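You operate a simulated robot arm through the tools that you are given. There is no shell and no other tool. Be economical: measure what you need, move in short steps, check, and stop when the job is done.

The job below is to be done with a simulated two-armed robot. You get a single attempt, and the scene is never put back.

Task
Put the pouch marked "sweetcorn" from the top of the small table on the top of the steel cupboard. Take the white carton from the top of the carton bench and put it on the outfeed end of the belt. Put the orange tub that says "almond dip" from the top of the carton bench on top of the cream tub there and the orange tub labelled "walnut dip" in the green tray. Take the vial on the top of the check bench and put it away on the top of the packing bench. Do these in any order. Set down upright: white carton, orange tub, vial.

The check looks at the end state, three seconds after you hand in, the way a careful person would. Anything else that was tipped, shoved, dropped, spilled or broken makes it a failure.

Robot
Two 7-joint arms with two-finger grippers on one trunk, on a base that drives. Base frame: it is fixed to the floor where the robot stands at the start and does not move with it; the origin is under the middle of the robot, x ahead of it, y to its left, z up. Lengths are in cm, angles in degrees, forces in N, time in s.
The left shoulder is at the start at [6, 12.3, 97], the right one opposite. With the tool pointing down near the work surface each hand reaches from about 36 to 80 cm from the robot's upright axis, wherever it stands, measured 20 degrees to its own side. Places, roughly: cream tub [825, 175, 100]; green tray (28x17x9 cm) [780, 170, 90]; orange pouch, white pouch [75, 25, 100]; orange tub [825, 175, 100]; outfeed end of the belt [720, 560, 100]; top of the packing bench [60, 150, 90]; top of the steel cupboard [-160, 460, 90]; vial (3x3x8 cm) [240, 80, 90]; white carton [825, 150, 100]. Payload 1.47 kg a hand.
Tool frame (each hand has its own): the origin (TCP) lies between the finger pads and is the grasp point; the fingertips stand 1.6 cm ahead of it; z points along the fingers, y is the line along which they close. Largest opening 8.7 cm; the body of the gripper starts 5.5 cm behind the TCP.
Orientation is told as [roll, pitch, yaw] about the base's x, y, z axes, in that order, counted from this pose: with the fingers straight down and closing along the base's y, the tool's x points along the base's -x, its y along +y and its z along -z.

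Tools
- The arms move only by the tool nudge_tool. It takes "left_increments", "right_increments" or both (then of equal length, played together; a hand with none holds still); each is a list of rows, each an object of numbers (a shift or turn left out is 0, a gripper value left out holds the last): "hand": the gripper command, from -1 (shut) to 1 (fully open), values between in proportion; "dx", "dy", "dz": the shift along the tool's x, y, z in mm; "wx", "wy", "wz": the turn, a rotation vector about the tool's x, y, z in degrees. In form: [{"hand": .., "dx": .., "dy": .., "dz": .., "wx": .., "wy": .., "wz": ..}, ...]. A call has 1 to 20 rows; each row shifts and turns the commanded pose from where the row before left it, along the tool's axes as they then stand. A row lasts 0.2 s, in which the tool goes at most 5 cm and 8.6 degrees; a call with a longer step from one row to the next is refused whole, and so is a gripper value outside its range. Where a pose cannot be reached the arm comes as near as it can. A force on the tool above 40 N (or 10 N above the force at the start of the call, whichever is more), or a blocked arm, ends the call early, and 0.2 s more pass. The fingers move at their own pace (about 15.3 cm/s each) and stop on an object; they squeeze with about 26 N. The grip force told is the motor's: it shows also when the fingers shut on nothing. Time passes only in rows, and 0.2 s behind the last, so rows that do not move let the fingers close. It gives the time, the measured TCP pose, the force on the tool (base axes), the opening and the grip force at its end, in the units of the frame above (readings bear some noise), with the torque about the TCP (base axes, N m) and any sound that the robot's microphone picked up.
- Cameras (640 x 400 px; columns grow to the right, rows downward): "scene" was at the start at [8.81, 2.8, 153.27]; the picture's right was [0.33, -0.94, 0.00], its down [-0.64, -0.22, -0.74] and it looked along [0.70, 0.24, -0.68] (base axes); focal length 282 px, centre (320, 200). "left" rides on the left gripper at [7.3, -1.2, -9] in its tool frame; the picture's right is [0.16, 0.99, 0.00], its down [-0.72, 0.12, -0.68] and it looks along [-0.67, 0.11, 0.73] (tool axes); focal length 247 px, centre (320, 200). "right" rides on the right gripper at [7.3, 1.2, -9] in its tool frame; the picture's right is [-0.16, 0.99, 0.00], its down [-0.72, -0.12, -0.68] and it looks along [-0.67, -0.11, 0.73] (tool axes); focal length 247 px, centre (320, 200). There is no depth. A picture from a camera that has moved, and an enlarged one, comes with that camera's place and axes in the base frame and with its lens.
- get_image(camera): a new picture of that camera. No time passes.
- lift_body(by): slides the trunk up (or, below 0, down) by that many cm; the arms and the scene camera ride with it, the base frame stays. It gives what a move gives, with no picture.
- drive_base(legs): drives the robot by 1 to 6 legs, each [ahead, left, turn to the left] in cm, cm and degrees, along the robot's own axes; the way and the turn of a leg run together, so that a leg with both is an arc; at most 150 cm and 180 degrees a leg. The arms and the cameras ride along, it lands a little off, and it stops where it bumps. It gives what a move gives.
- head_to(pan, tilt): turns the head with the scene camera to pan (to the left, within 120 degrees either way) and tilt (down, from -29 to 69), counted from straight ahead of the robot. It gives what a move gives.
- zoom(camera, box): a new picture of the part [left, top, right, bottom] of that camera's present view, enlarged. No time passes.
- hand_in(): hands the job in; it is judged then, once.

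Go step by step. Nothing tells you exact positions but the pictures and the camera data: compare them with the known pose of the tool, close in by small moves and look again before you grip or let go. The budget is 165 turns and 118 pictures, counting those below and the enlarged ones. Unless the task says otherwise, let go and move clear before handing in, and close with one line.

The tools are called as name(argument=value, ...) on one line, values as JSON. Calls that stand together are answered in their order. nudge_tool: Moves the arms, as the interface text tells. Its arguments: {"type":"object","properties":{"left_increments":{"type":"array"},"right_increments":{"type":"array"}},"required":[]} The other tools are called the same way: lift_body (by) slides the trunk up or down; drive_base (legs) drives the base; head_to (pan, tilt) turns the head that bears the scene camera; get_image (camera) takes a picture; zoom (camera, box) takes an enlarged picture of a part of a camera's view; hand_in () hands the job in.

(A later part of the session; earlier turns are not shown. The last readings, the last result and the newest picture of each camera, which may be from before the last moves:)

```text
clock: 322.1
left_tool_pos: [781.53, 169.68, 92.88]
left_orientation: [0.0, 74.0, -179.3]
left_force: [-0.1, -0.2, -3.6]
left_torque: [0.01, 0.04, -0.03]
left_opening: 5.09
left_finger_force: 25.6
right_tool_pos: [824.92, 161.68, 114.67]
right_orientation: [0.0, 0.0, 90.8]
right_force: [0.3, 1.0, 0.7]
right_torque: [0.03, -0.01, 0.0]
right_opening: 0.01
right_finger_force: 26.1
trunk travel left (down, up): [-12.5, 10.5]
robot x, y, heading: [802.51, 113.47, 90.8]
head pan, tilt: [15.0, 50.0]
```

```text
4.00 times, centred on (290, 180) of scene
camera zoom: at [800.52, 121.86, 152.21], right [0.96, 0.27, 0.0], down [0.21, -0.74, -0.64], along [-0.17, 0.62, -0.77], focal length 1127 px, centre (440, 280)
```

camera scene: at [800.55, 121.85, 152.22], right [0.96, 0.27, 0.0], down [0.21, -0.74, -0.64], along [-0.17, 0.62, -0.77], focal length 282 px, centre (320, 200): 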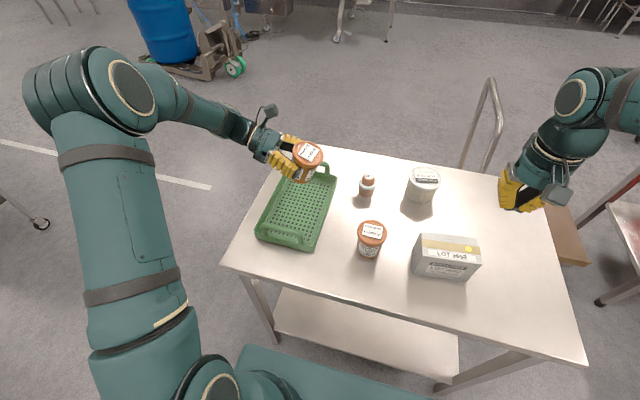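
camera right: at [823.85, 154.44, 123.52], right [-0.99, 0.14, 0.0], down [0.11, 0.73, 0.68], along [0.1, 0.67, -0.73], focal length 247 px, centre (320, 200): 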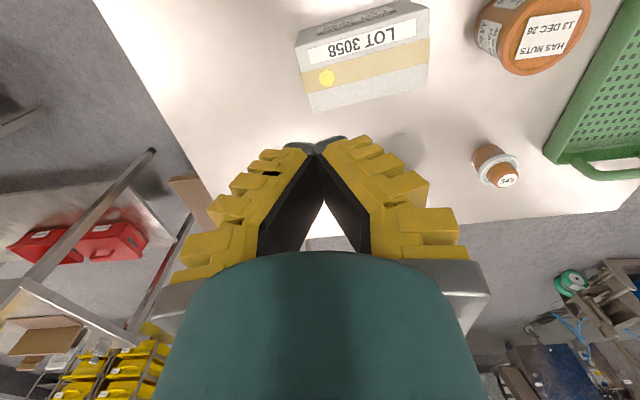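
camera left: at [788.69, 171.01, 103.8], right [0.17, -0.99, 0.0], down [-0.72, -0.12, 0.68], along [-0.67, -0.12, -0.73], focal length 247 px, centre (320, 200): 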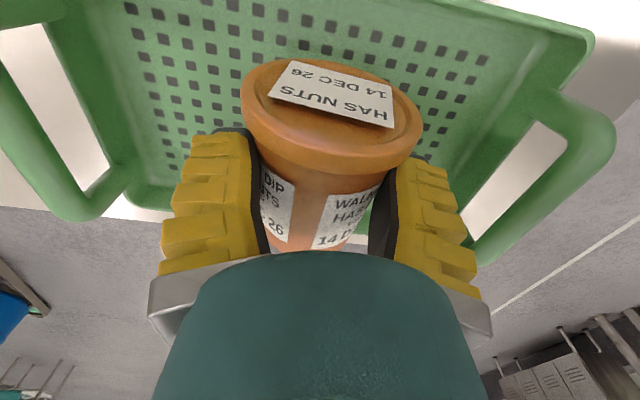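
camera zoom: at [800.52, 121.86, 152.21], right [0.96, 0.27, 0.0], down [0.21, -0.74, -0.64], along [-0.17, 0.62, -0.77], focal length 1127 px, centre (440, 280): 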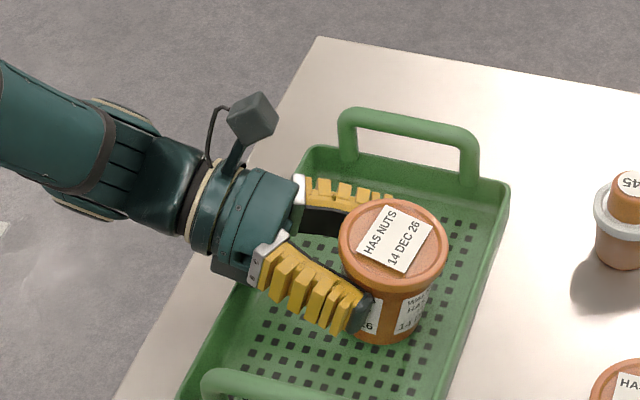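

nudge_tool(left_increments=[{"dx": -2.9, "dz": 0.8}, {"dx": -2.9, "dz": 0.8}, {}])

nudge_tool(left_increments=[{"dx": -2.9, "dz": 0.8}, {}])

```text
clock: 322.9
left_tool_pos: [781.55, 169.72, 92.62]
left_orientation: [-1.3, 74.0, 179.5]
left_force: [-0.6, 0.3, 22.1]
left_torque: [0.36, 2.36, 0.08]
left_opening: 5.11
left_finger_force: 26.1
right_tool_pos: [824.97, 161.5, 114.58]
right_orientation: [0.0, -0.1, 90.8]
right_force: [0.1, -0.9, 0.6]
right_torque: [-0.01, 0.01, 0.02]
right_opening: 0.01
right_finger_force: 25.9
trunk travel left (down, up): [-12.5, 10.5]
robot x, y, heading: [802.99, 113.37, 90.7]
head pan, tilt: [15.0, 50.0]
```

```text
clock: 323.3
left_tool_pos: [781.56, 169.85, 92.62]
left_orientation: [-1.6, 74.2, 179.2]
left_force: [0.2, -5.8, 16.1]
left_torque: [-0.45, 1.81, 0.48]
left_opening: 5.1
left_finger_force: 25.9
right_tool_pos: [824.9, 161.65, 114.53]
right_orientation: [0.0, -0.1, 90.8]
right_force: [0.0, 0.5, 0.0]
right_torque: [0.01, -0.04, 0.0]
right_opening: 0.0
right_finger_force: 25.3
trunk travel left (down, up): [-12.5, 10.5]
robot x, y, heading: [803.01, 113.37, 90.9]
head pan, tilt: [15.0, 50.0]
stopped in row 2 (left hand): the force on the tool passed its limit at 42 N (the readings are from after the stop); the commanded pose is now the measured one
```

The wrist, 10 cm behind the tub, is touching the tray's wall. I rise 6 mm, roll back 9°, and lower again.

nudge_tool(left_increments=[{"dx": 5.8, "dz": -1.7}, {"wy": -5}, {"wy": -4}, {}])

nudge_tool(left_increments=[{"dx": -3.6, "dz": 1.7}, {"dx": -3.6, "dz": 1.7}, {}])

zoom(camera="scene", box=[240, 130, 340, 260])

```text
clock: 324.3
left_tool_pos: [781.53, 169.77, 92.89]
left_orientation: [-0.7, 65.0, -179.7]
left_force: [0.1, 0.4, -2.6]
left_torque: [-0.01, 0.06, -0.01]
left_opening: 5.1
left_finger_force: 25.5
right_tool_pos: [824.93, 161.81, 114.53]
right_orientation: [-0.1, 0.1, 90.8]
right_force: [-0.6, 0.0, -0.5]
right_torque: [0.01, 0.0, 0.0]
right_opening: 0.0
right_finger_force: 25.9
trunk travel left (down, up): [-12.5, 10.5]
robot x, y, heading: [803.01, 113.87, 90.9]
head pan, tilt: [15.0, 50.0]
```

```text
clock: 325.1
left_tool_pos: [781.42, 169.9, 92.36]
left_orientation: [-1.1, 65.1, 180.0]
left_force: [-5.4, 2.2, 15.3]
left_torque: [0.13, -0.15, 0.08]
left_opening: 5.21
left_finger_force: 25.7
right_tool_pos: [824.96, 161.69, 114.6]
right_orientation: [0.0, 0.0, 90.8]
right_force: [-0.8, 0.5, 0.3]
right_torque: [-0.01, 0.01, 0.03]
right_opening: 0.0
right_finger_force: 26.0
trunk travel left (down, up): [-12.5, 10.5]
robot x, y, heading: [802.68, 113.64, 91.1]
head pan, tilt: [15.0, 50.0]
```

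```text
3.08 times, centred on (290, 195) of scene
camera zoom: at [800.51, 121.75, 152.23], right [0.96, 0.27, 0.0], down [0.21, -0.74, -0.64], along [-0.17, 0.62, -0.77], focal length 867 px, centre (412, 215)
```

zoom: 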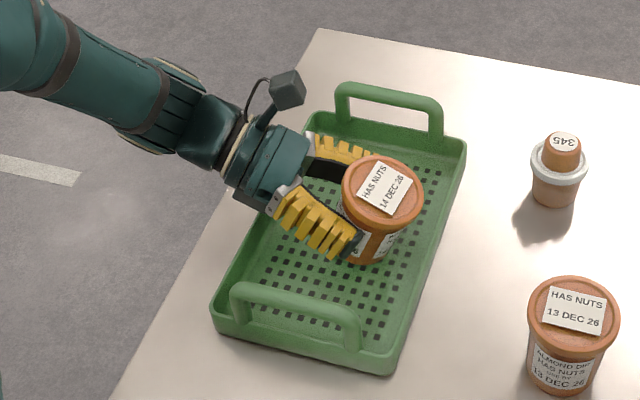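

The tub's bottom edge is on the tray floor, leaning about 25°. I roll 5° further up, ease the press, and open so it rocks upright onto its base.

nudge_tool(left_increments=[{"wy": 3}, {"wy": 2.5}, {}])

```text
clock: 325.9
left_tool_pos: [781.53, 169.93, 92.04]
left_orientation: [-0.8, 70.6, 179.9]
left_force: [0.1, -1.5, 6.8]
left_torque: [0.07, 0.85, 0.19]
left_opening: 5.03
left_finger_force: 25.5
right_tool_pos: [824.97, 161.62, 114.53]
right_orientation: [0.0, 0.0, 90.9]
right_force: [-0.1, 0.5, -0.8]
right_torque: [0.01, 0.0, 0.06]
right_opening: 0.0
right_finger_force: 26.2
trunk travel left (down, up): [-12.5, 10.5]
robot x, y, heading: [802.89, 113.81, 90.8]
head pan, tilt: [15.0, 50.0]
```

nudge_tool(left_increments=[{"dx": 0.9, "dz": -0.3}, {"hand": 0.25}, {"hand": 0.35}, {"hand": 0.5}, {}, {}])

zoom(camera="scene", box=[240, 130, 340, 260])

```text
clock: 327.3
left_tool_pos: [781.58, 169.77, 92.23]
left_orientation: [-0.9, 70.7, -180.0]
left_force: [-0.3, -0.1, 0.4]
left_torque: [0.0, 0.0, -0.03]
left_opening: 6.92
left_finger_force: 2.8
right_tool_pos: [824.94, 161.76, 114.62]
right_orientation: [0.0, 0.1, 90.9]
right_force: [0.7, -0.3, 0.4]
right_torque: [0.01, 0.01, -0.01]
right_opening: 0.02
right_finger_force: 26.2
trunk travel left (down, up): [-12.5, 10.5]
robot x, y, heading: [802.75, 113.29, 90.8]
head pan, tilt: [15.0, 50.0]
```

```text
3.08 times, centred on (290, 195) of scene
camera zoom: at [800.52, 121.85, 152.22], right [0.96, 0.27, 0.0], down [0.21, -0.74, -0.64], along [-0.17, 0.62, -0.77], focal length 867 px, centre (412, 215)
```

zoom: 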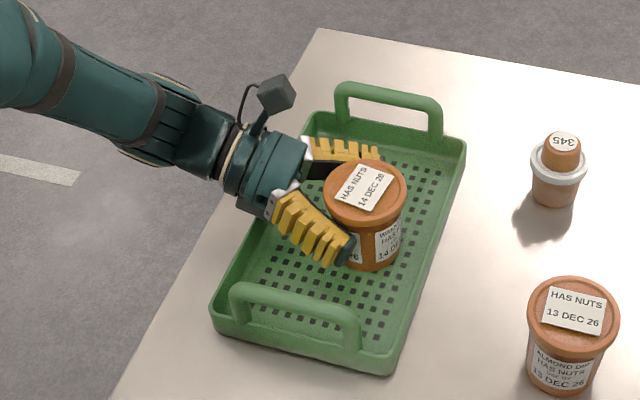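

The tub now stands upright in the tray. I open fully and retreat back along the fingers.

nudge_tool(left_increments=[{"hand": 1}, {}, {}])

zoom(camera="scene", box=[260, 140, 330, 230])

```text
clock: 328.1
left_tool_pos: [781.53, 169.81, 92.28]
left_orientation: [-0.8, 70.5, -180.0]
left_force: [0.0, -1.1, -0.5]
left_torque: [-0.03, 0.03, 0.01]
left_opening: 8.7
left_finger_force: 0.0
right_tool_pos: [824.93, 161.69, 114.52]
right_orientation: [0.1, 0.0, 90.8]
right_force: [0.0, -0.4, 0.3]
right_torque: [0.02, -0.01, -0.02]
right_opening: 0.01
right_finger_force: 26.3
trunk travel left (down, up): [-12.5, 10.5]
robot x, y, heading: [802.62, 112.97, 90.9]
head pan, tilt: [15.0, 50.0]
```

```text
4.44 times, centred on (295, 185) of scene
camera zoom: at [800.52, 121.85, 152.22], right [0.96, 0.27, 0.0], down [0.21, -0.74, -0.64], along [-0.17, 0.62, -0.77], focal length 1252 px, centre (431, 267)
```

zoom: 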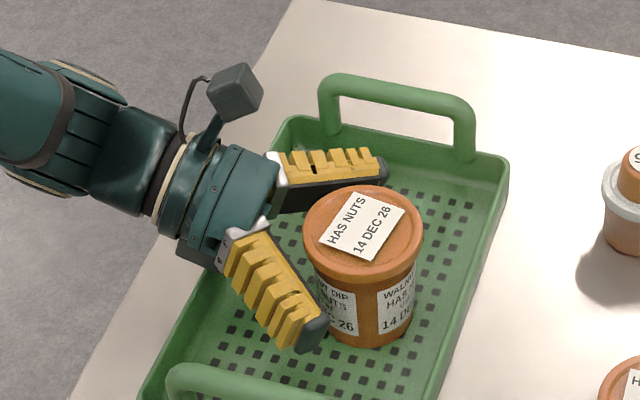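

Clear all around. I retreat along the fingers, then raise the hand while unrolling partway, and look at the almond tub.

nudge_tool(left_increments=[{"dz": -20}, {"dz": -30}, {"dz": -30}, {"dz": -30}, {"dx": 40}, {"dx": 40}, {"dx": 40}, {"dx": 30}])

drive_base(legs=[[0, -16, -0.8]])

head_to(pan=0, tilt=50)

get_image(camera="scene")

```text
clock: 329.9
left_tool_pos: [776.03, 169.52, 110.3]
left_orientation: [-0.8, 70.7, -179.8]
left_force: [-1.2, 0.2, -0.1]
left_torque: [0.0, -0.02, 0.0]
left_opening: 8.72
left_finger_force: 0.2
right_tool_pos: [825.01, 161.66, 114.56]
right_orientation: [0.0, 0.0, 90.8]
right_force: [0.4, 0.5, -0.3]
right_torque: [-0.02, 0.01, 0.03]
right_opening: 0.0
right_finger_force: 26.0
trunk travel left (down, up): [-12.5, 10.5]
robot x, y, heading: [802.6, 113.59, 90.8]
head pan, tilt: [15.0, 50.0]
```

```text
clock: 331.9
left_tool_pos: [792.4, 170.08, 110.17]
left_orientation: [-0.8, 70.6, 179.2]
left_force: [-0.3, 0.1, 0.6]
left_torque: [0.0, 0.0, 0.01]
left_opening: 8.67
left_finger_force: 0.1
right_tool_pos: [841.22, 161.53, 114.51]
right_orientation: [0.0, 0.0, 90.1]
right_force: [0.2, 0.5, 0.4]
right_torque: [-0.03, 0.02, 0.01]
right_opening: 0.0
right_finger_force: 25.6
trunk travel left (down, up): [-12.5, 10.5]
robot x, y, heading: [818.15, 113.77, 90.2]
head pan, tilt: [15.0, 50.0]
```

```text
clock: 332.7
left_tool_pos: [792.52, 170.16, 110.15]
left_orientation: [-0.9, 70.6, 179.4]
left_force: [0.7, -0.4, -0.4]
left_torque: [-0.01, 0.0, 0.0]
left_opening: 8.69
left_finger_force: 0.1
right_tool_pos: [841.22, 161.55, 114.58]
right_orientation: [0.0, 0.0, 90.1]
right_force: [0.2, 0.2, -0.1]
right_torque: [0.03, -0.02, -0.05]
right_opening: 0.02
right_finger_force: 26.6
trunk travel left (down, up): [-12.5, 10.5]
robot x, y, heading: [818.47, 113.58, 90.0]
head pan, tilt: [0.0, 50.0]
```

```text
24 pictures are left
camera scene: at [818.3, 122.26, 152.22], right [1.0, 0.0, 0.0], down [0.0, -0.77, -0.64], along [0.0, 0.64, -0.77], focal length 282 px, centre (320, 200)
```

scene: 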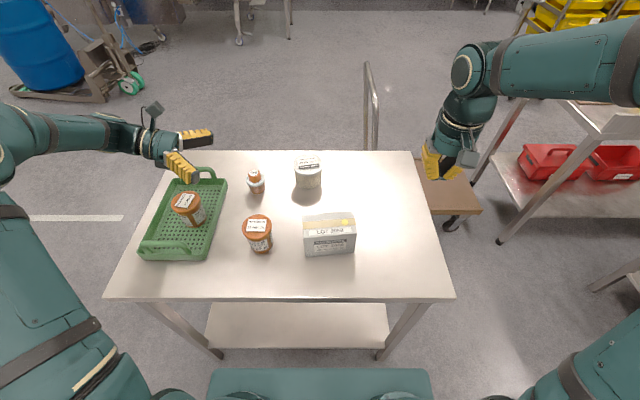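

24 pictures remain, so I'll be sparing. Almond tub ≈ [802.6, 162.2], cream tub ≈ [814.5, 185.3] with top z ≈ 94. I'll grip the almond tub by its body with the hand tilted, coming from the near-left at 45°, so I yaw the tilted hand and go to a pre-approach point.

nudge_tool(left_increments=[{"wy": -4.6}, {"wx": 6.86, "wz": -3.05}, {"wx": 6.86, "wz": -3.05}, {"wx": 6.86, "wz": -3.05}, {"wx": 6.86, "wz": -3.05}, {"wx": 6.86, "wz": -3.05}, {"wx": 6.86, "wz": -3.05}, {"dx": -6.8, "dy": 31.8, "dz": -15.3}, {"dx": -6.8, "dy": 31.8, "dz": -15.3}, {"dx": -6.8, "dy": 31.8, "dz": -15.3}, {"dx": -6.8, "dy": 31.8, "dz": -15.3}, {}])

get_image(camera="left")

```text
clock: 335.3
left_tool_pos: [796.85, 156.57, 110.32]
left_orientation: [-0.5, 66.2, -135.3]
left_force: [0.0, -0.3, -0.4]
left_torque: [-0.01, -0.01, 0.01]
left_opening: 8.7
left_finger_force: 0.1
right_tool_pos: [841.12, 161.51, 114.53]
right_orientation: [0.0, 0.0, 90.1]
right_force: [-0.8, -0.5, -0.6]
right_torque: [-0.02, 0.01, 0.0]
right_opening: 0.01
right_finger_force: 26.1
trunk travel left (down, up): [-12.5, 10.5]
robot x, y, heading: [818.21, 113.44, 89.8]
head pan, tilt: [0.0, 50.0]
```

```text
23 pictures are left
camera left: at [792.32, 153.61, 120.65], right [0.75, -0.65, 0.14], down [-0.56, -0.73, -0.39], along [0.36, 0.21, -0.91], focal length 247 px, centre (320, 200)
```

left: 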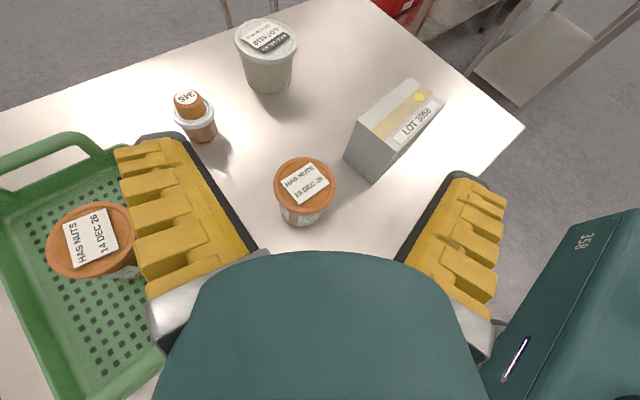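

The hand camera confirms almond at [802.4, 162] and cream at [814.2, 185.5]. I descend to pre-approach and move part-way in.

nudge_tool(left_increments=[{"dx": -36, "dz": 15}, {"dx": -36, "dz": 15}, {"dx": -36, "dz": 15}, {"dx": -36, "dz": 15}, {"dz": 25}, {"dz": 25}, {}])

get_image(camera="left")

```text
clock: 336.9
left_tool_pos: [799.79, 159.57, 92.47]
left_orientation: [-0.6, 66.3, -135.4]
left_force: [0.3, -0.6, 0.5]
left_torque: [0.01, 0.0, -0.01]
left_opening: 8.72
left_finger_force: 0.1
right_tool_pos: [841.16, 161.5, 114.62]
right_orientation: [0.0, -0.1, 90.1]
right_force: [-0.1, 0.0, 0.2]
right_torque: [0.01, 0.0, -0.01]
right_opening: 0.0
right_finger_force: 25.5
trunk travel left (down, up): [-12.5, 10.5]
robot x, y, heading: [818.61, 113.71, 90.0]
head pan, tilt: [0.0, 50.0]
```

```text
22 pictures are left
camera left: at [795.37, 156.62, 102.86], right [0.75, -0.65, 0.14], down [-0.56, -0.73, -0.39], along [0.36, 0.21, -0.91], focal length 247 px, centre (320, 200)
```

left: 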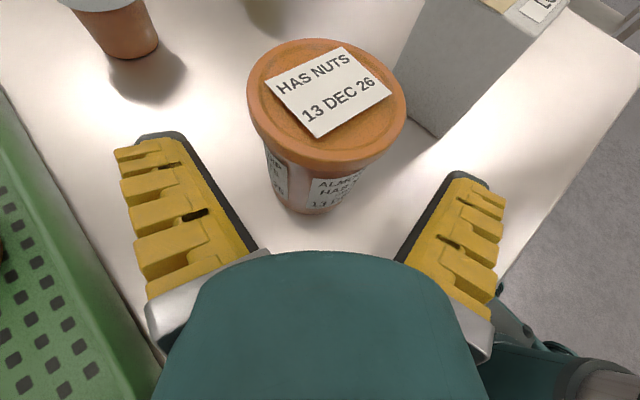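

Well centred. Forward 34 mm and close on the body.

nudge_tool(left_increments=[{"dz": 12}, {"dz": 12}, {"dz": 10}, {}, {"hand": -1}, {}, {}, {}])

```text
clock: 338.7
left_tool_pos: [801.93, 161.63, 91.01]
left_orientation: [-0.7, 66.3, -135.3]
left_force: [-0.5, 2.4, -0.3]
left_torque: [0.1, -0.03, 0.0]
left_opening: 6.1
left_finger_force: 26.1
right_tool_pos: [841.22, 161.41, 114.39]
right_orientation: [-0.1, 0.1, 90.1]
right_force: [-0.7, -1.0, 1.0]
right_torque: [-0.03, -0.04, -0.01]
right_opening: 0.0
right_finger_force: 26.6
trunk travel left (down, up): [-12.5, 10.5]
robot x, y, heading: [818.57, 113.66, 89.8]
head pan, tilt: [0.0, 50.0]
```

Gripped at 6.1 cm. Lift vertically (in tilted axes) and check.

nudge_tool(left_increments=[{"dx": 3.7, "dz": -1.6}, {"dx": 4.6, "dz": -2}, {"dx": 9.1, "dz": -4.1}, {"dx": 18.3, "dz": -8.1}, {"dx": 22.9, "dz": -10.2}, {"dx": 22.9, "dz": -10.2}, {"dx": 22.9, "dz": -10.2}, {"dx": 18.3, "dz": -8.1}, {}])

zoom(camera="scene", box=[140, 110, 380, 270])

```text
clock: 340.7
left_tool_pos: [801.95, 161.53, 104.63]
left_orientation: [-0.4, 66.2, -135.3]
left_force: [0.0, 0.0, -2.7]
left_torque: [0.01, 0.01, 0.03]
left_opening: 6.09
left_finger_force: 26.1
right_tool_pos: [841.2, 161.49, 114.52]
right_orientation: [-0.1, 0.1, 90.2]
right_force: [1.3, -0.2, 0.5]
right_torque: [0.03, -0.02, 0.01]
right_opening: 0.0
right_finger_force: 26.1
trunk travel left (down, up): [-12.5, 10.5]
robot x, y, heading: [818.37, 113.71, 90.0]
head pan, tilt: [0.0, 50.0]
```

```text
2.50 times, centred on (260, 190) of scene
camera zoom: at [818.29, 122.32, 152.21], right [1.0, 0.0, 0.0], down [0.0, -0.77, -0.64], along [0.0, 0.64, -0.77], focal length 704 px, centre (470, 225)
```

zoom: 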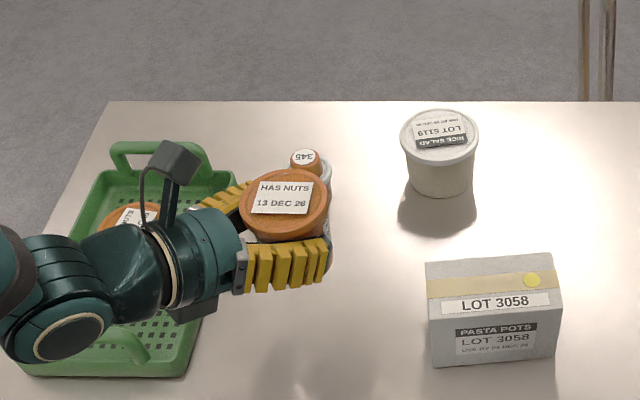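

Tub upright in the grip. I carry it over to the cream tub at [814.3, 185.3].

nudge_tool(left_increments=[{"dx": 6.5, "dy": -5.1, "dz": 14.5}, {"dx": 12.9, "dy": -10.2, "dz": 28.9}, {"dx": 12.9, "dy": -10.2, "dz": 28.9}, {"dx": 12.9, "dy": -10.2, "dz": 28.9}, {"dx": 12.9, "dy": -10.2, "dz": 28.9}, {"dx": 12.9, "dy": -10.2, "dz": 28.9}, {"dx": 12.9, "dy": -10.2, "dz": 28.9}, {"dx": 12.9, "dy": -10.2, "dz": 28.9}, {"dx": 6.5, "dy": -5.1, "dz": 14.5}, {}])

zoom(camera="scene", box=[220, 100, 380, 220])

get_image(camera="left")

```text
clock: 342.9
left_tool_pos: [814.03, 185.46, 104.77]
left_orientation: [-0.6, 66.3, -135.4]
left_force: [-0.1, 0.4, -2.8]
left_torque: [0.03, 0.04, -0.02]
left_opening: 6.13
left_finger_force: 26.0
right_tool_pos: [841.28, 161.59, 114.54]
right_orientation: [0.0, 0.0, 90.2]
right_force: [-0.7, 0.0, 0.0]
right_torque: [-0.01, 0.0, 0.01]
right_opening: 0.0
right_finger_force: 26.3
trunk travel left (down, up): [-12.5, 10.5]
robot x, y, heading: [818.76, 113.64, 90.1]
head pan, tilt: [0.0, 50.0]
```

```text
3.33 times, centred on (300, 160) of scene
camera zoom: at [818.3, 122.28, 152.22], right [1.0, 0.0, 0.0], down [0.0, -0.77, -0.64], along [0.0, 0.64, -0.77], focal length 939 px, centre (387, 333)
```

zoom: 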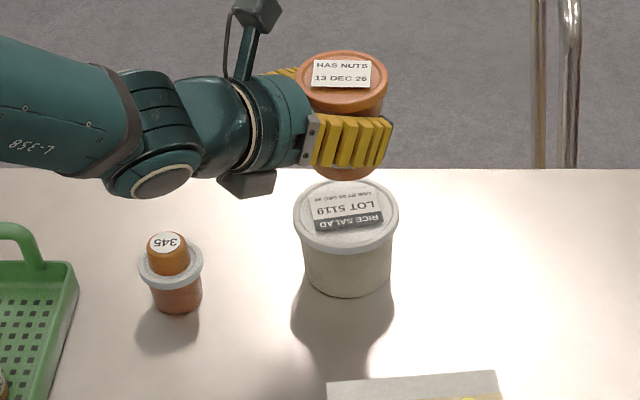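

```text
19 pictures are left
camera left: at [809.6, 182.5, 115.11], right [0.75, -0.65, 0.14], down [-0.56, -0.73, -0.39], along [0.36, 0.21, -0.91], focal length 247 px, centre (320, 200)
```

left: 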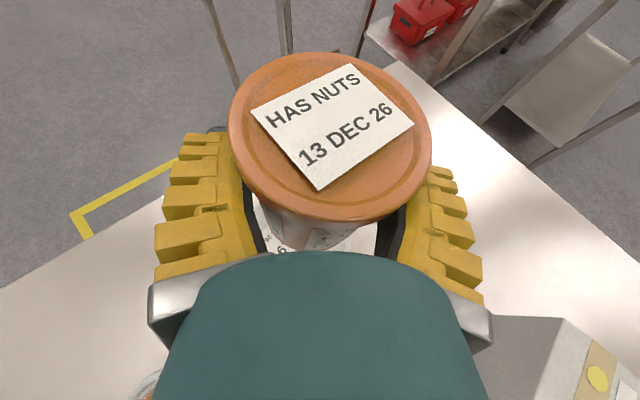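

Aligned above the cream tub. Lower in stages until contact (expected TCP ≈ 98.3).

nudge_tool(left_increments=[{"dx": 0.9, "dy": 2, "dz": 2}, {"dx": -13.7, "dz": 6.1}, {"dx": -13.7, "dz": 6.1}, {"dx": -9.1, "dz": 4.1}, {}])

nudge_tool(left_increments=[{"dx": -3.7, "dz": 1.6}, {"dx": -2.7, "dz": 1.2}, {}])

nudge_tool(left_increments=[{"dx": -2.7, "dz": 1.2}, {"dx": -2.7, "dz": 1.2}, {}])

```text
clock: 344.1
left_tool_pos: [814.31, 185.36, 100.67]
left_orientation: [-0.5, 66.2, -135.2]
left_force: [0.3, 0.1, -3.6]
left_torque: [0.02, 0.01, 0.0]
left_opening: 6.09
left_finger_force: 26.0
right_tool_pos: [841.25, 161.49, 114.54]
right_orientation: [0.0, 0.0, 90.2]
right_force: [0.7, -0.1, -0.2]
right_torque: [0.02, 0.01, -0.02]
right_opening: 0.01
right_finger_force: 25.6
trunk travel left (down, up): [-12.5, 10.5]
robot x, y, heading: [818.23, 113.57, 90.1]
head pan, tilt: [0.0, 50.0]
```

```text
clock: 344.9
left_tool_pos: [814.28, 185.44, 100.12]
left_orientation: [-0.7, 66.2, -135.4]
left_force: [0.0, 0.8, -2.3]
left_torque: [-0.04, 0.0, 0.03]
left_opening: 6.07
left_finger_force: 25.8
right_tool_pos: [841.09, 161.46, 114.56]
right_orientation: [0.0, 0.0, 90.0]
right_force: [0.6, -0.5, 0.3]
right_torque: [0.0, 0.01, -0.01]
right_opening: 0.0
right_finger_force: 25.6
trunk travel left (down, up): [-12.5, 10.5]
robot x, y, heading: [818.4, 113.14, 90.1]
head pan, tilt: [0.0, 50.0]
```

```text
clock: 345.7
left_tool_pos: [814.31, 185.41, 99.49]
left_orientation: [-0.6, 66.2, -135.3]
left_force: [-0.1, 0.1, -3.0]
left_torque: [0.0, 0.0, 0.01]
left_opening: 6.09
left_finger_force: 25.8
right_tool_pos: [841.15, 161.61, 114.52]
right_orientation: [0.0, 0.1, 90.1]
right_force: [-0.4, 0.1, 0.1]
right_torque: [0.0, 0.01, -0.01]
right_opening: 0.0
right_finger_force: 25.7
trunk travel left (down, up): [-12.5, 10.5]
robot x, y, heading: [818.64, 113.2, 90.0]
head pan, tilt: [0.0, 50.0]
```

nudge_tool(left_increments=[{"dx": -2.7, "dz": 1.2}, {"dx": -2.7, "dz": 1.2}, {}])

nudge_tool(left_increments=[{"dx": -2.7, "dz": 1.2}, {}])

nudge_tool(left_increments=[{"dx": -1.8, "dz": 0.8}, {}])

zoom(camera="scene", box=[260, 110, 360, 210])

```text
clock: 346.5
left_tool_pos: [814.23, 185.42, 98.82]
left_orientation: [-0.5, 66.2, -135.4]
left_force: [-0.1, -0.2, -2.6]
left_torque: [-0.03, 0.0, -0.01]
left_opening: 6.08
left_finger_force: 26.1
right_tool_pos: [841.25, 161.56, 114.5]
right_orientation: [-0.1, 0.0, 90.1]
right_force: [-0.7, -0.3, -0.1]
right_torque: [0.0, 0.06, -0.05]
right_opening: 0.01
right_finger_force: 26.5
trunk travel left (down, up): [-12.5, 10.5]
robot x, y, heading: [818.4, 113.49, 90.0]
head pan, tilt: [0.0, 50.0]
```

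```text
clock: 347.1
left_tool_pos: [814.34, 185.46, 98.63]
left_orientation: [-0.7, 66.3, -135.4]
left_force: [-1.0, 0.5, 0.9]
left_torque: [0.08, 0.03, 0.02]
left_opening: 6.07
left_finger_force: 26.3
right_tool_pos: [841.26, 161.55, 114.53]
right_orientation: [0.0, 0.0, 90.1]
right_force: [-0.8, -0.4, 0.5]
right_torque: [0.03, -0.02, 0.02]
right_opening: 0.02
right_finger_force: 26.2
trunk travel left (down, up): [-12.5, 10.5]
robot x, y, heading: [818.21, 113.55, 90.0]
head pan, tilt: [0.0, 50.0]
```

```text
clock: 347.7
left_tool_pos: [814.24, 185.44, 98.67]
left_orientation: [-0.7, 66.4, -135.5]
left_force: [-1.4, 0.2, 12.0]
left_torque: [0.09, -0.09, 0.11]
left_opening: 6.15
left_finger_force: 26.1
right_tool_pos: [841.27, 161.52, 114.58]
right_orientation: [0.0, 0.0, 90.0]
right_force: [0.8, -0.3, 0.4]
right_torque: [-0.02, 0.03, -0.04]
right_opening: 0.0
right_finger_force: 25.9
trunk travel left (down, up): [-12.5, 10.5]
robot x, y, heading: [818.53, 113.51, 90.2]
head pan, tilt: [0.0, 50.0]
```

```text
4.00 times, centred on (310, 160) of scene
camera zoom: at [818.29, 122.16, 152.23], right [1.0, 0.0, 0.0], down [0.0, -0.77, -0.64], along [0.0, 0.64, -0.77], focal length 1127 px, centre (360, 360)
```

zoom: 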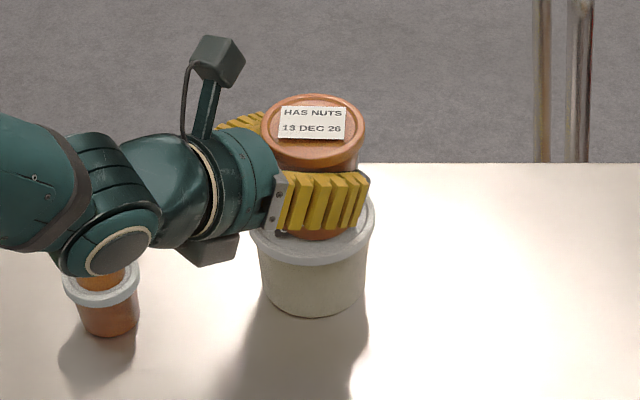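

Contact at 12 N and centred. Ease, open, and retreat along the fingers.

nudge_tool(left_increments=[{"dx": 1.4, "dz": -0.6}, {"hand": 0.45}, {"hand": 0.6}, {"hand": 1}, {}, {}, {"dz": -15}, {"dz": -25}, {"dz": -30}, {"dz": -30}, {"dz": -30}, {"dx": 30}, {"dx": 30}, {}])

get_image(camera="scene")

```text
clock: 350.7
left_tool_pos: [807.55, 178.79, 109.38]
left_orientation: [-0.5, 66.3, -135.3]
left_force: [-0.6, 0.7, -0.8]
left_torque: [0.02, 0.02, 0.0]
left_opening: 8.71
left_finger_force: 0.1
right_tool_pos: [841.19, 161.56, 114.6]
right_orientation: [0.0, 0.0, 90.1]
right_force: [-0.5, 0.0, -0.4]
right_torque: [-0.03, 0.0, 0.0]
right_opening: 0.04
right_finger_force: 26.3
trunk travel left (down, up): [-12.5, 10.5]
robot x, y, heading: [818.2, 113.53, 90.1]
head pan, tilt: [0.0, 50.0]
```

```text
17 pictures are left
camera scene: at [818.31, 122.3, 152.21], right [1.0, 0.0, 0.0], down [0.0, -0.77, -0.64], along [0.0, 0.64, -0.77], focal length 282 px, centre (320, 200)
```

scene: 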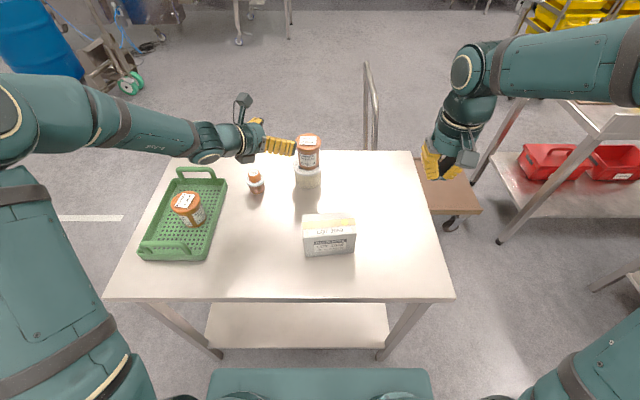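

Almond tub is stacked on the cream tub. Next the carton: about [820.7, 161.6], 12.7 × 6.8 cm, top z ≈ 96, turned about 5°. I back the left hand off, strafe left 15, and turn the right hand to close along y.

nudge_tool(left_increments=[{"dz": -30}, {"dz": -30}, {"dz": -30}, {"dz": -30}, {}, {}, {}, {}, {}, {}, {}], right_increments=[{"hand": 1}, {"wz": 8.5}, {"wz": 8.5}, {"wz": 8.5}, {"wz": 8.5}, {"wz": 8.5}, {"wz": 8.5}, {"wz": 8.5}, {"wz": 8.5}, {"wz": 8.5}, {"wz": 8.5}])

drive_base(legs=[[0, 15, 0]])

get_image(camera="right")

```text
clock: 353.1
left_tool_pos: [799.86, 170.85, 114.08]
left_orientation: [-0.7, 66.3, -135.4]
left_force: [-0.3, -0.4, 0.6]
left_torque: [0.01, 0.01, 0.0]
left_opening: 8.7
left_finger_force: 0.1
right_tool_pos: [841.27, 161.58, 114.52]
right_orientation: [0.0, -0.1, 4.8]
right_force: [1.2, 0.7, -0.3]
right_torque: [0.01, 0.0, 0.01]
right_opening: 8.69
right_finger_force: 0.1
trunk travel left (down, up): [-12.5, 10.5]
robot x, y, heading: [818.4, 113.66, 89.8]
head pan, tilt: [0.0, 50.0]
```

```text
clock: 355.1
left_tool_pos: [784.76, 170.86, 114.29]
left_orientation: [-0.5, 66.3, -135.3]
left_force: [-0.2, 0.6, 0.2]
left_torque: [0.05, 0.0, -0.03]
left_opening: 8.69
left_finger_force: 0.0
right_tool_pos: [826.12, 161.52, 114.58]
right_orientation: [0.0, -0.1, 5.1]
right_force: [0.6, 0.4, 0.1]
right_torque: [-0.03, -0.03, 0.0]
right_opening: 8.71
right_finger_force: 0.1
trunk travel left (down, up): [-12.5, 10.5]
robot x, y, heading: [803.3, 113.89, 90.3]
head pan, tilt: [0.0, 50.0]
```

```text
16 pictures are left
camera right: at [818.73, 162.1, 123.59], right [0.07, 1.0, 0.0], down [0.73, -0.05, 0.68], along [0.68, -0.05, -0.73], focal length 247 px, centre (320, 200)
```

right: 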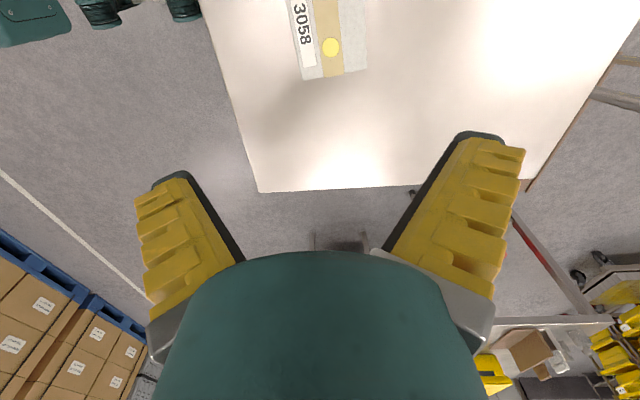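

Carton centre refined to about [820.4, 162.2]. I move over it and lower to just above its top.

nudge_tool(right_increments=[{"dx": 28, "dy": 6}, {"dx": 28, "dy": 6}, {"dz": 35}, {"dz": 35}, {"dz": 35}, {"dz": 35}, {}])

get_image(camera="right")

```text
clock: 356.7
left_tool_pos: [784.82, 170.79, 114.28]
left_orientation: [-0.6, 66.1, -135.4]
left_force: [0.2, -0.1, 1.5]
left_torque: [0.0, 0.04, 0.01]
left_opening: 8.71
left_finger_force: 0.0
right_tool_pos: [820.49, 162.09, 100.45]
right_orientation: [0.0, 0.0, 5.0]
right_force: [-0.7, -0.1, 0.6]
right_torque: [0.01, 0.01, 0.0]
right_opening: 8.69
right_finger_force: 0.0
trunk travel left (down, up): [-12.5, 10.5]
robot x, y, heading: [803.27, 113.21, 90.2]
head pan, tilt: [0.0, 50.0]
```

```text
15 pictures are left
camera right: at [813.14, 162.62, 109.42], right [0.07, 1.0, 0.0], down [0.73, -0.05, 0.68], along [0.68, -0.05, -0.73], focal length 247 px, centre (320, 200)
```

right: 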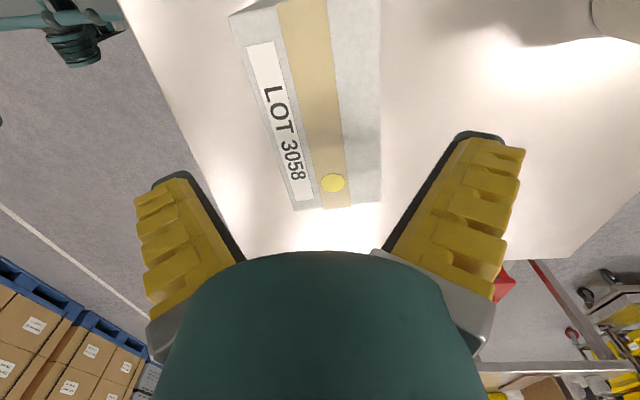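

Aligned; I lower the pads about 2 cm below the carton's top and close.

nudge_tool(right_increments=[{"dx": 3, "dy": 3}, {"dz": 20}, {"dz": 20}, {"dz": 15}, {"dz": 10}, {}, {"hand": -1}, {}, {}, {}])

```text
clock: 358.9
left_tool_pos: [784.73, 170.87, 114.13]
left_orientation: [-0.4, 66.2, -135.3]
left_force: [-0.5, 0.5, 0.7]
left_torque: [0.03, 0.01, -0.01]
left_opening: 8.69
left_finger_force: 0.1
right_tool_pos: [820.19, 162.23, 93.93]
right_orientation: [0.0, 0.0, 5.1]
right_force: [-0.2, 0.1, -0.1]
right_torque: [-0.06, -0.03, 0.0]
right_opening: 7.38
right_finger_force: 25.5
trunk travel left (down, up): [-12.5, 10.5]
robot x, y, heading: [803.28, 113.78, 90.1]
head pan, tilt: [0.0, 50.0]
```

Gripped at 7.4 cm. A slow test lift.

nudge_tool(right_increments=[{"dz": -3}, {"dz": -5}, {"dz": -8}, {"dz": -12}, {"dz": -12}, {}, {}])

zoom(camera="scene", box=[310, 150, 470, 270])

```text
clock: 360.5
left_tool_pos: [784.66, 170.83, 114.2]
left_orientation: [-0.6, 66.1, -135.3]
left_force: [-0.1, 0.8, 0.3]
left_torque: [-0.01, -0.01, 0.04]
left_opening: 8.69
left_finger_force: 0.1
right_tool_pos: [820.21, 162.45, 97.99]
right_orientation: [0.0, 0.1, 5.1]
right_force: [-0.9, 0.0, -3.5]
right_torque: [0.01, 0.02, -0.02]
right_opening: 7.37
right_finger_force: 25.8
trunk travel left (down, up): [-12.5, 10.5]
robot x, y, heading: [803.25, 113.33, 90.3]
head pan, tilt: [0.0, 50.0]
```

```text
3.33 times, centred on (390, 210) of scene
camera zoom: at [803.26, 122.26, 152.21], right [1.0, 0.0, 0.0], down [0.0, -0.77, -0.64], along [0.0, 0.64, -0.77], focal length 939 px, centre (87, 167)
```

zoom: 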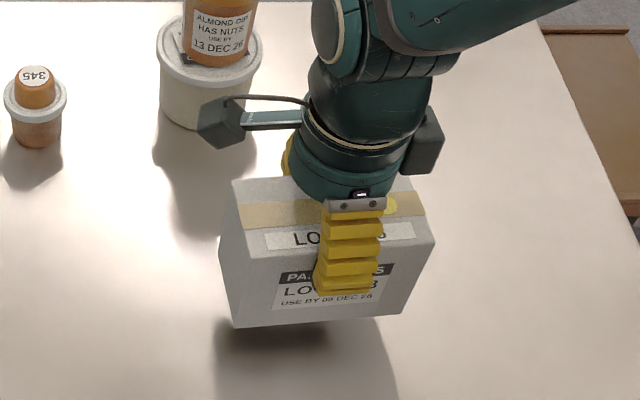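

The carton is level and steady. I raise it, back out, strafe west of the bench and drive north toward the belt.

nudge_tool(right_increments=[{"dz": -20}, {"dz": -25}, {"dz": -25}, {"dz": -25}, {"dz": -25}, {"dz": -15}, {}])

drive_base(legs=[[-35, 0, 0], [0, 104, 0], [130, 0, 0], [100, 0, 0]])

head_to(pan=-5, tilt=20)

get_image(camera="scene")

```text
clock: 362.1
left_tool_pos: [784.64, 170.87, 114.15]
left_orientation: [-0.5, 66.2, -135.4]
left_force: [0.4, 0.0, 0.1]
left_torque: [0.0, 0.01, 0.01]
left_opening: 8.69
left_finger_force: 0.1
right_tool_pos: [820.16, 162.6, 111.52]
right_orientation: [0.1, 0.0, 5.0]
right_force: [0.4, 0.9, -4.0]
right_torque: [-0.02, 0.0, -0.05]
right_opening: 7.36
right_finger_force: 25.6
trunk travel left (down, up): [-12.5, 10.5]
robot x, y, heading: [803.42, 113.62, 90.0]
head pan, tilt: [0.0, 50.0]
```

```text
clock: 384.3
left_tool_pos: [675.56, 365.57, 114.12]
left_orientation: [-0.5, 66.3, -134.4]
left_force: [-0.5, 0.6, -0.1]
left_torque: [-0.02, 0.01, -0.02]
left_opening: 8.67
left_finger_force: 0.1
right_tool_pos: [711.25, 357.98, 111.55]
right_orientation: [0.0, 0.0, 6.1]
right_force: [1.2, 0.6, -4.7]
right_torque: [0.0, 0.03, 0.0]
right_opening: 7.22
right_finger_force: 26.1
trunk travel left (down, up): [-12.5, 10.5]
robot x, y, heading: [695.22, 308.66, 91.5]
head pan, tilt: [0.0, 50.0]
```

```text
clock: 385.3
left_tool_pos: [675.6, 365.61, 114.26]
left_orientation: [-0.6, 66.2, -134.4]
left_force: [0.9, 0.4, -0.2]
left_torque: [-0.04, -0.01, -0.04]
left_opening: 8.7
left_finger_force: 0.0
right_tool_pos: [711.14, 358.0, 111.53]
right_orientation: [0.0, 0.0, 5.9]
right_force: [-0.7, 1.2, -4.6]
right_torque: [0.0, 0.01, 0.01]
right_opening: 7.22
right_finger_force: 25.7
trunk travel left (down, up): [-12.5, 10.5]
robot x, y, heading: [695.35, 308.8, 90.9]
head pan, tilt: [-5.0, 20.0]
```

```text
13 pictures are left
camera scene: at [695.72, 318.99, 156.76], right [1.0, -0.07, 0.0], down [-0.02, -0.34, -0.94], along [0.06, 0.94, -0.34], focal length 282 px, centre (320, 200)
```

scene: 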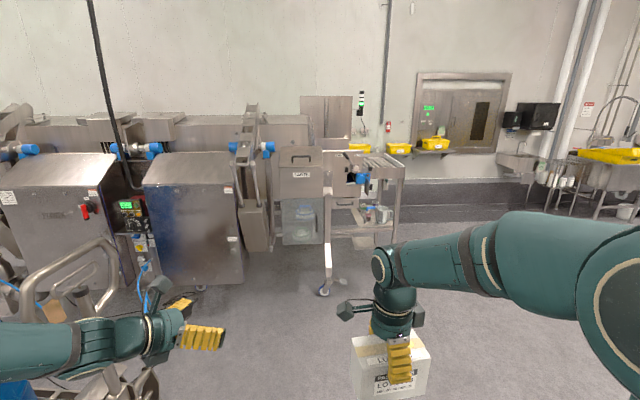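

A belt conveyor end is ahead; the pallet jack at left (x ≲ 620) leaves room. I zoom on the belt.

zoom(camera="scene", box=[260, 120, 440, 310])

```text
2.11 times, centred on (350, 215) of scene
camera zoom: at [695.72, 318.99, 156.76], right [1.0, -0.07, 0.0], down [-0.02, -0.34, -0.94], along [0.06, 0.94, -0.34], focal length 593 px, centre (257, 168)
```

zoom: 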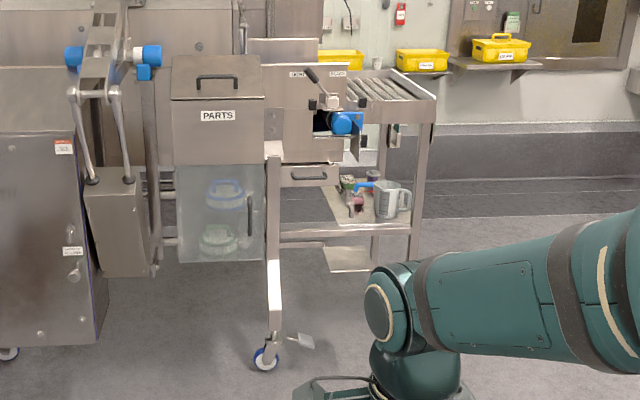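

The outfeed looks like the low roller/belt section right of the guarded machine. I approach to y ≈ 435 and look from above.

drive_base(legs=[[128, -20, -1]])

head_to(pan=-10, tilt=25)

get_image(camera="scene")

```text
clock: 391.9
left_tool_pos: [693.16, 496.78, 114.22]
left_orientation: [-0.6, 66.1, -134.4]
left_force: [0.1, 0.1, 1.0]
left_torque: [0.01, 0.0, 0.0]
left_opening: 8.71
left_finger_force: 0.0
right_tool_pos: [728.99, 489.1, 111.57]
right_orientation: [0.0, 0.0, 6.1]
right_force: [-0.4, 0.4, -4.5]
right_torque: [0.01, 0.01, 0.01]
right_opening: 7.19
right_finger_force: 25.6
trunk travel left (down, up): [-12.5, 10.5]
robot x, y, heading: [712.58, 439.52, 91.0]
head pan, tilt: [-5.0, 20.0]
```

```text
clock: 392.6
left_tool_pos: [693.28, 496.78, 114.22]
left_orientation: [-0.6, 66.1, -134.6]
left_force: [0.2, 0.7, 0.3]
left_torque: [0.01, 0.0, 0.02]
left_opening: 8.69
left_finger_force: 0.1
right_tool_pos: [728.92, 488.96, 111.58]
right_orientation: [0.0, 0.1, 6.0]
right_force: [-0.3, -0.1, -4.0]
right_torque: [0.0, 0.05, -0.01]
right_opening: 7.19
right_finger_force: 26.1
trunk travel left (down, up): [-12.5, 10.5]
robot x, y, heading: [713.01, 439.57, 91.1]
head pan, tilt: [-10.0, 25.0]
```

```text
11 pictures are left
camera scene: at [714.16, 449.84, 155.97], right [0.99, -0.16, 0.0], down [-0.07, -0.42, -0.91], along [0.14, 0.9, -0.42], focal length 282 px, centre (320, 200)
```

scene: 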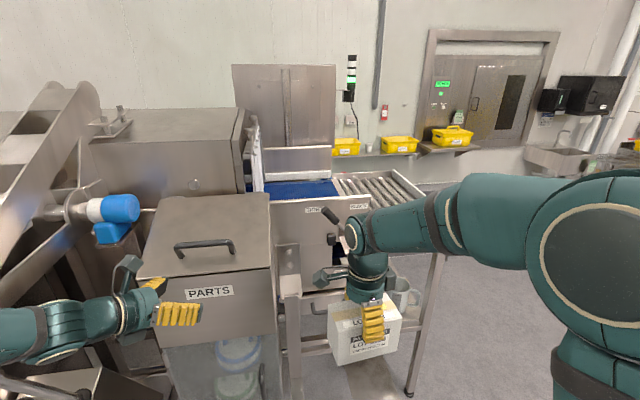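

Blue belt's outfeed end lies at about x 705–742, y 535–585, z ≈ 103, behind a side panel whose top is z ≈ 118. I raise the trunk and the carton above that, pull the left hand back and up, then drive in.

lift_body(by=10)

nudge_tool(right_increments=[{"dz": -15}, {"dz": -20}, {"dz": -20}, {"dz": -20}, {"dz": -15}, {}, {}, {}], left_increments=[{"dx": 27, "dz": -12}, {"dx": 27, "dz": -12}, {"dx": -12, "dy": 29, "dz": -27}, {"dx": -12, "dy": 29, "dz": -27}, {"dx": -12, "dy": 29, "dz": -27}, {"dx": -12, "dy": 29, "dz": -27}, {}, {}])

drive_base(legs=[[25, 0, -1]])

head_to(pan=-5, tilt=42)

get_image(camera="scene")

```text
clock: 393.9
left_tool_pos: [693.33, 496.77, 124.16]
left_orientation: [-0.6, 66.2, -134.4]
left_force: [0.2, -1.1, 0.2]
left_torque: [0.0, -0.02, 0.02]
left_opening: 8.7
left_finger_force: 0.0
right_tool_pos: [728.81, 489.08, 121.43]
right_orientation: [-0.1, 0.0, 6.0]
right_force: [0.3, 0.0, -4.2]
right_torque: [0.02, 0.0, -0.01]
right_opening: 7.15
right_finger_force: 26.0
trunk travel left (down, up): [-22.5, 0.5]
robot x, y, heading: [712.88, 439.58, 90.9]
head pan, tilt: [-10.0, 25.0]
```

```text
clock: 395.7
left_tool_pos: [693.67, 479.98, 130.2]
left_orientation: [-0.5, 66.2, -134.4]
left_force: [-0.2, 0.2, -0.4]
left_torque: [0.01, 0.0, 0.02]
left_opening: 8.71
left_finger_force: 0.2
right_tool_pos: [728.91, 489.0, 130.62]
right_orientation: [0.0, 0.0, 5.9]
right_force: [0.2, -0.4, -4.1]
right_torque: [-0.01, 0.01, 0.0]
right_opening: 7.2
right_finger_force: 25.9
trunk travel left (down, up): [-22.5, 0.5]
robot x, y, heading: [712.55, 439.79, 91.2]
head pan, tilt: [-10.0, 25.0]
```

```text
clock: 397.5
left_tool_pos: [693.76, 505.64, 130.1]
left_orientation: [-0.5, 66.3, -135.3]
left_force: [-0.2, 0.0, -0.4]
left_torque: [0.0, 0.01, -0.02]
left_opening: 8.69
left_finger_force: 0.0
right_tool_pos: [729.43, 514.02, 130.59]
right_orientation: [-0.1, 0.1, 5.2]
right_force: [-0.2, -0.8, -4.3]
right_torque: [-0.02, 0.02, -0.01]
right_opening: 7.18
right_finger_force: 26.2
trunk travel left (down, up): [-22.5, 0.5]
robot x, y, heading: [712.56, 464.64, 90.4]
head pan, tilt: [-10.0, 25.0]
```

```text
clock: 398.3
left_tool_pos: [693.81, 505.58, 130.24]
left_orientation: [-0.6, 66.2, -135.3]
left_force: [-0.8, 0.4, 0.6]
left_torque: [0.04, -0.03, 0.02]
left_opening: 8.72
left_finger_force: 0.1
right_tool_pos: [729.23, 513.9, 130.55]
right_orientation: [0.0, 0.0, 5.2]
right_force: [0.8, 0.0, -3.6]
right_torque: [0.01, 0.01, 0.02]
right_opening: 7.18
right_finger_force: 26.4
trunk travel left (down, up): [-22.5, 0.5]
robot x, y, heading: [712.43, 464.94, 90.2]
head pan, tilt: [-5.0, 42.0]
```

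```text
10 pictures are left
camera scene: at [713.16, 474.18, 163.35], right [1.0, -0.08, 0.0], down [-0.06, -0.67, -0.74], along [0.06, 0.74, -0.67], focal length 282 px, centre (320, 200)
```

scene: 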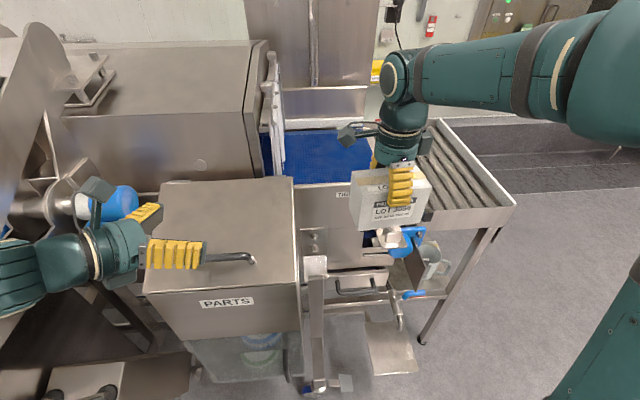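

Geometry confirmed: belt x 700–740, y 535–587, panel top z ≈ 118. I lift and pull back the left hand a bit more, then drive in 21 cm and bring the carton over [724, 557].

nudge_tool(left_increments=[{"dx": 27, "dz": -12}, {"dx": 27, "dz": -12}, {"dx": 27, "dz": -12}, {"dx": -12, "dy": 29, "dz": -27}, {"dx": -12, "dy": 29, "dz": -27}, {}])

drive_base(legs=[[20, 5, 0]])

```text
clock: 399.7
left_tool_pos: [693.68, 497.39, 138.75]
left_orientation: [-0.4, 66.1, -135.1]
left_force: [0.1, -0.3, 0.4]
left_torque: [0.02, 0.01, -0.01]
left_opening: 8.7
left_finger_force: 0.0
right_tool_pos: [729.29, 514.1, 130.51]
right_orientation: [0.0, 0.0, 5.3]
right_force: [-0.3, 0.4, -4.3]
right_torque: [-0.04, 0.04, -0.01]
right_opening: 7.16
right_finger_force: 25.6
trunk travel left (down, up): [-22.5, 0.5]
robot x, y, heading: [712.28, 465.11, 90.3]
head pan, tilt: [-5.0, 42.0]
```

```text
clock: 401.3
left_tool_pos: [689.58, 514.1, 138.89]
left_orientation: [-0.6, 66.2, -135.7]
left_force: [0.3, -1.2, 0.5]
left_torque: [-0.01, 0.01, 0.04]
left_opening: 8.7
left_finger_force: 0.1
right_tool_pos: [725.11, 530.58, 130.33]
right_orientation: [-0.2, -0.1, 4.7]
right_force: [0.0, -0.9, -3.8]
right_torque: [0.05, 0.03, -0.01]
right_opening: 7.17
right_finger_force: 26.4
trunk travel left (down, up): [-22.5, 0.5]
robot x, y, heading: [707.8, 481.51, 90.0]
head pan, tilt: [-5.0, 42.0]
stopped in leg 1: the robot was blocked; the commanded pose is now the measured one
```

The base touched something at y ≈ 481; I back off 2 cm and reach the rest with the arm.

drive_base(legs=[[-2, 0, 0]])

nudge_tool(right_increments=[{"dy": 15}, {"dy": 25}, {"dy": 30}, {"dy": 30}, {"dy": 30}, {"dy": 30}, {"dy": 30}, {"dy": 30}, {"dy": 30}, {"dy": 20}, {}])

get_image(camera="scene")

```text
clock: 402.1
left_tool_pos: [689.52, 512.59, 138.76]
left_orientation: [-0.2, 66.1, -135.5]
left_force: [0.6, -0.6, 0.8]
left_torque: [-0.03, -0.03, -0.02]
left_opening: 8.68
left_finger_force: 0.1
right_tool_pos: [725.17, 528.99, 130.36]
right_orientation: [-0.2, -0.1, 4.7]
right_force: [0.6, 0.7, -4.7]
right_torque: [-0.04, 0.01, 0.05]
right_opening: 7.15
right_finger_force: 26.4
trunk travel left (down, up): [-22.5, 0.5]
robot x, y, heading: [708.11, 479.56, 89.4]
head pan, tilt: [-5.0, 42.0]
```

```text
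clock: 404.5
left_tool_pos: [689.46, 512.41, 138.83]
left_orientation: [-0.3, 66.1, -135.5]
left_force: [0.3, 0.1, 0.7]
left_torque: [-0.03, -0.01, 0.03]
left_opening: 8.71
left_finger_force: 0.2
right_tool_pos: [723.44, 550.98, 129.16]
right_orientation: [-0.2, -0.1, 4.7]
right_force: [-0.6, 0.0, -3.3]
right_torque: [0.02, 0.03, 0.0]
right_opening: 7.15
right_finger_force: 25.5
right hand out of reach, approached as far as the arm can: row 9, 10
trunk travel left (down, up): [-22.5, 0.5]
robot x, y, heading: [707.6, 480.09, 89.6]
head pan, tilt: [-5.0, 42.0]
```

```text
9 pictures are left
camera scene: at [708.69, 489.14, 163.34], right [1.0, -0.09, 0.0], down [-0.06, -0.67, -0.74], along [0.07, 0.74, -0.67], focal length 282 px, centre (320, 200)
```

scene: 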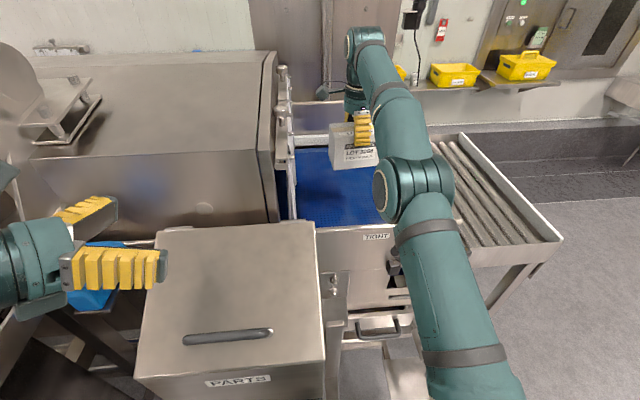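

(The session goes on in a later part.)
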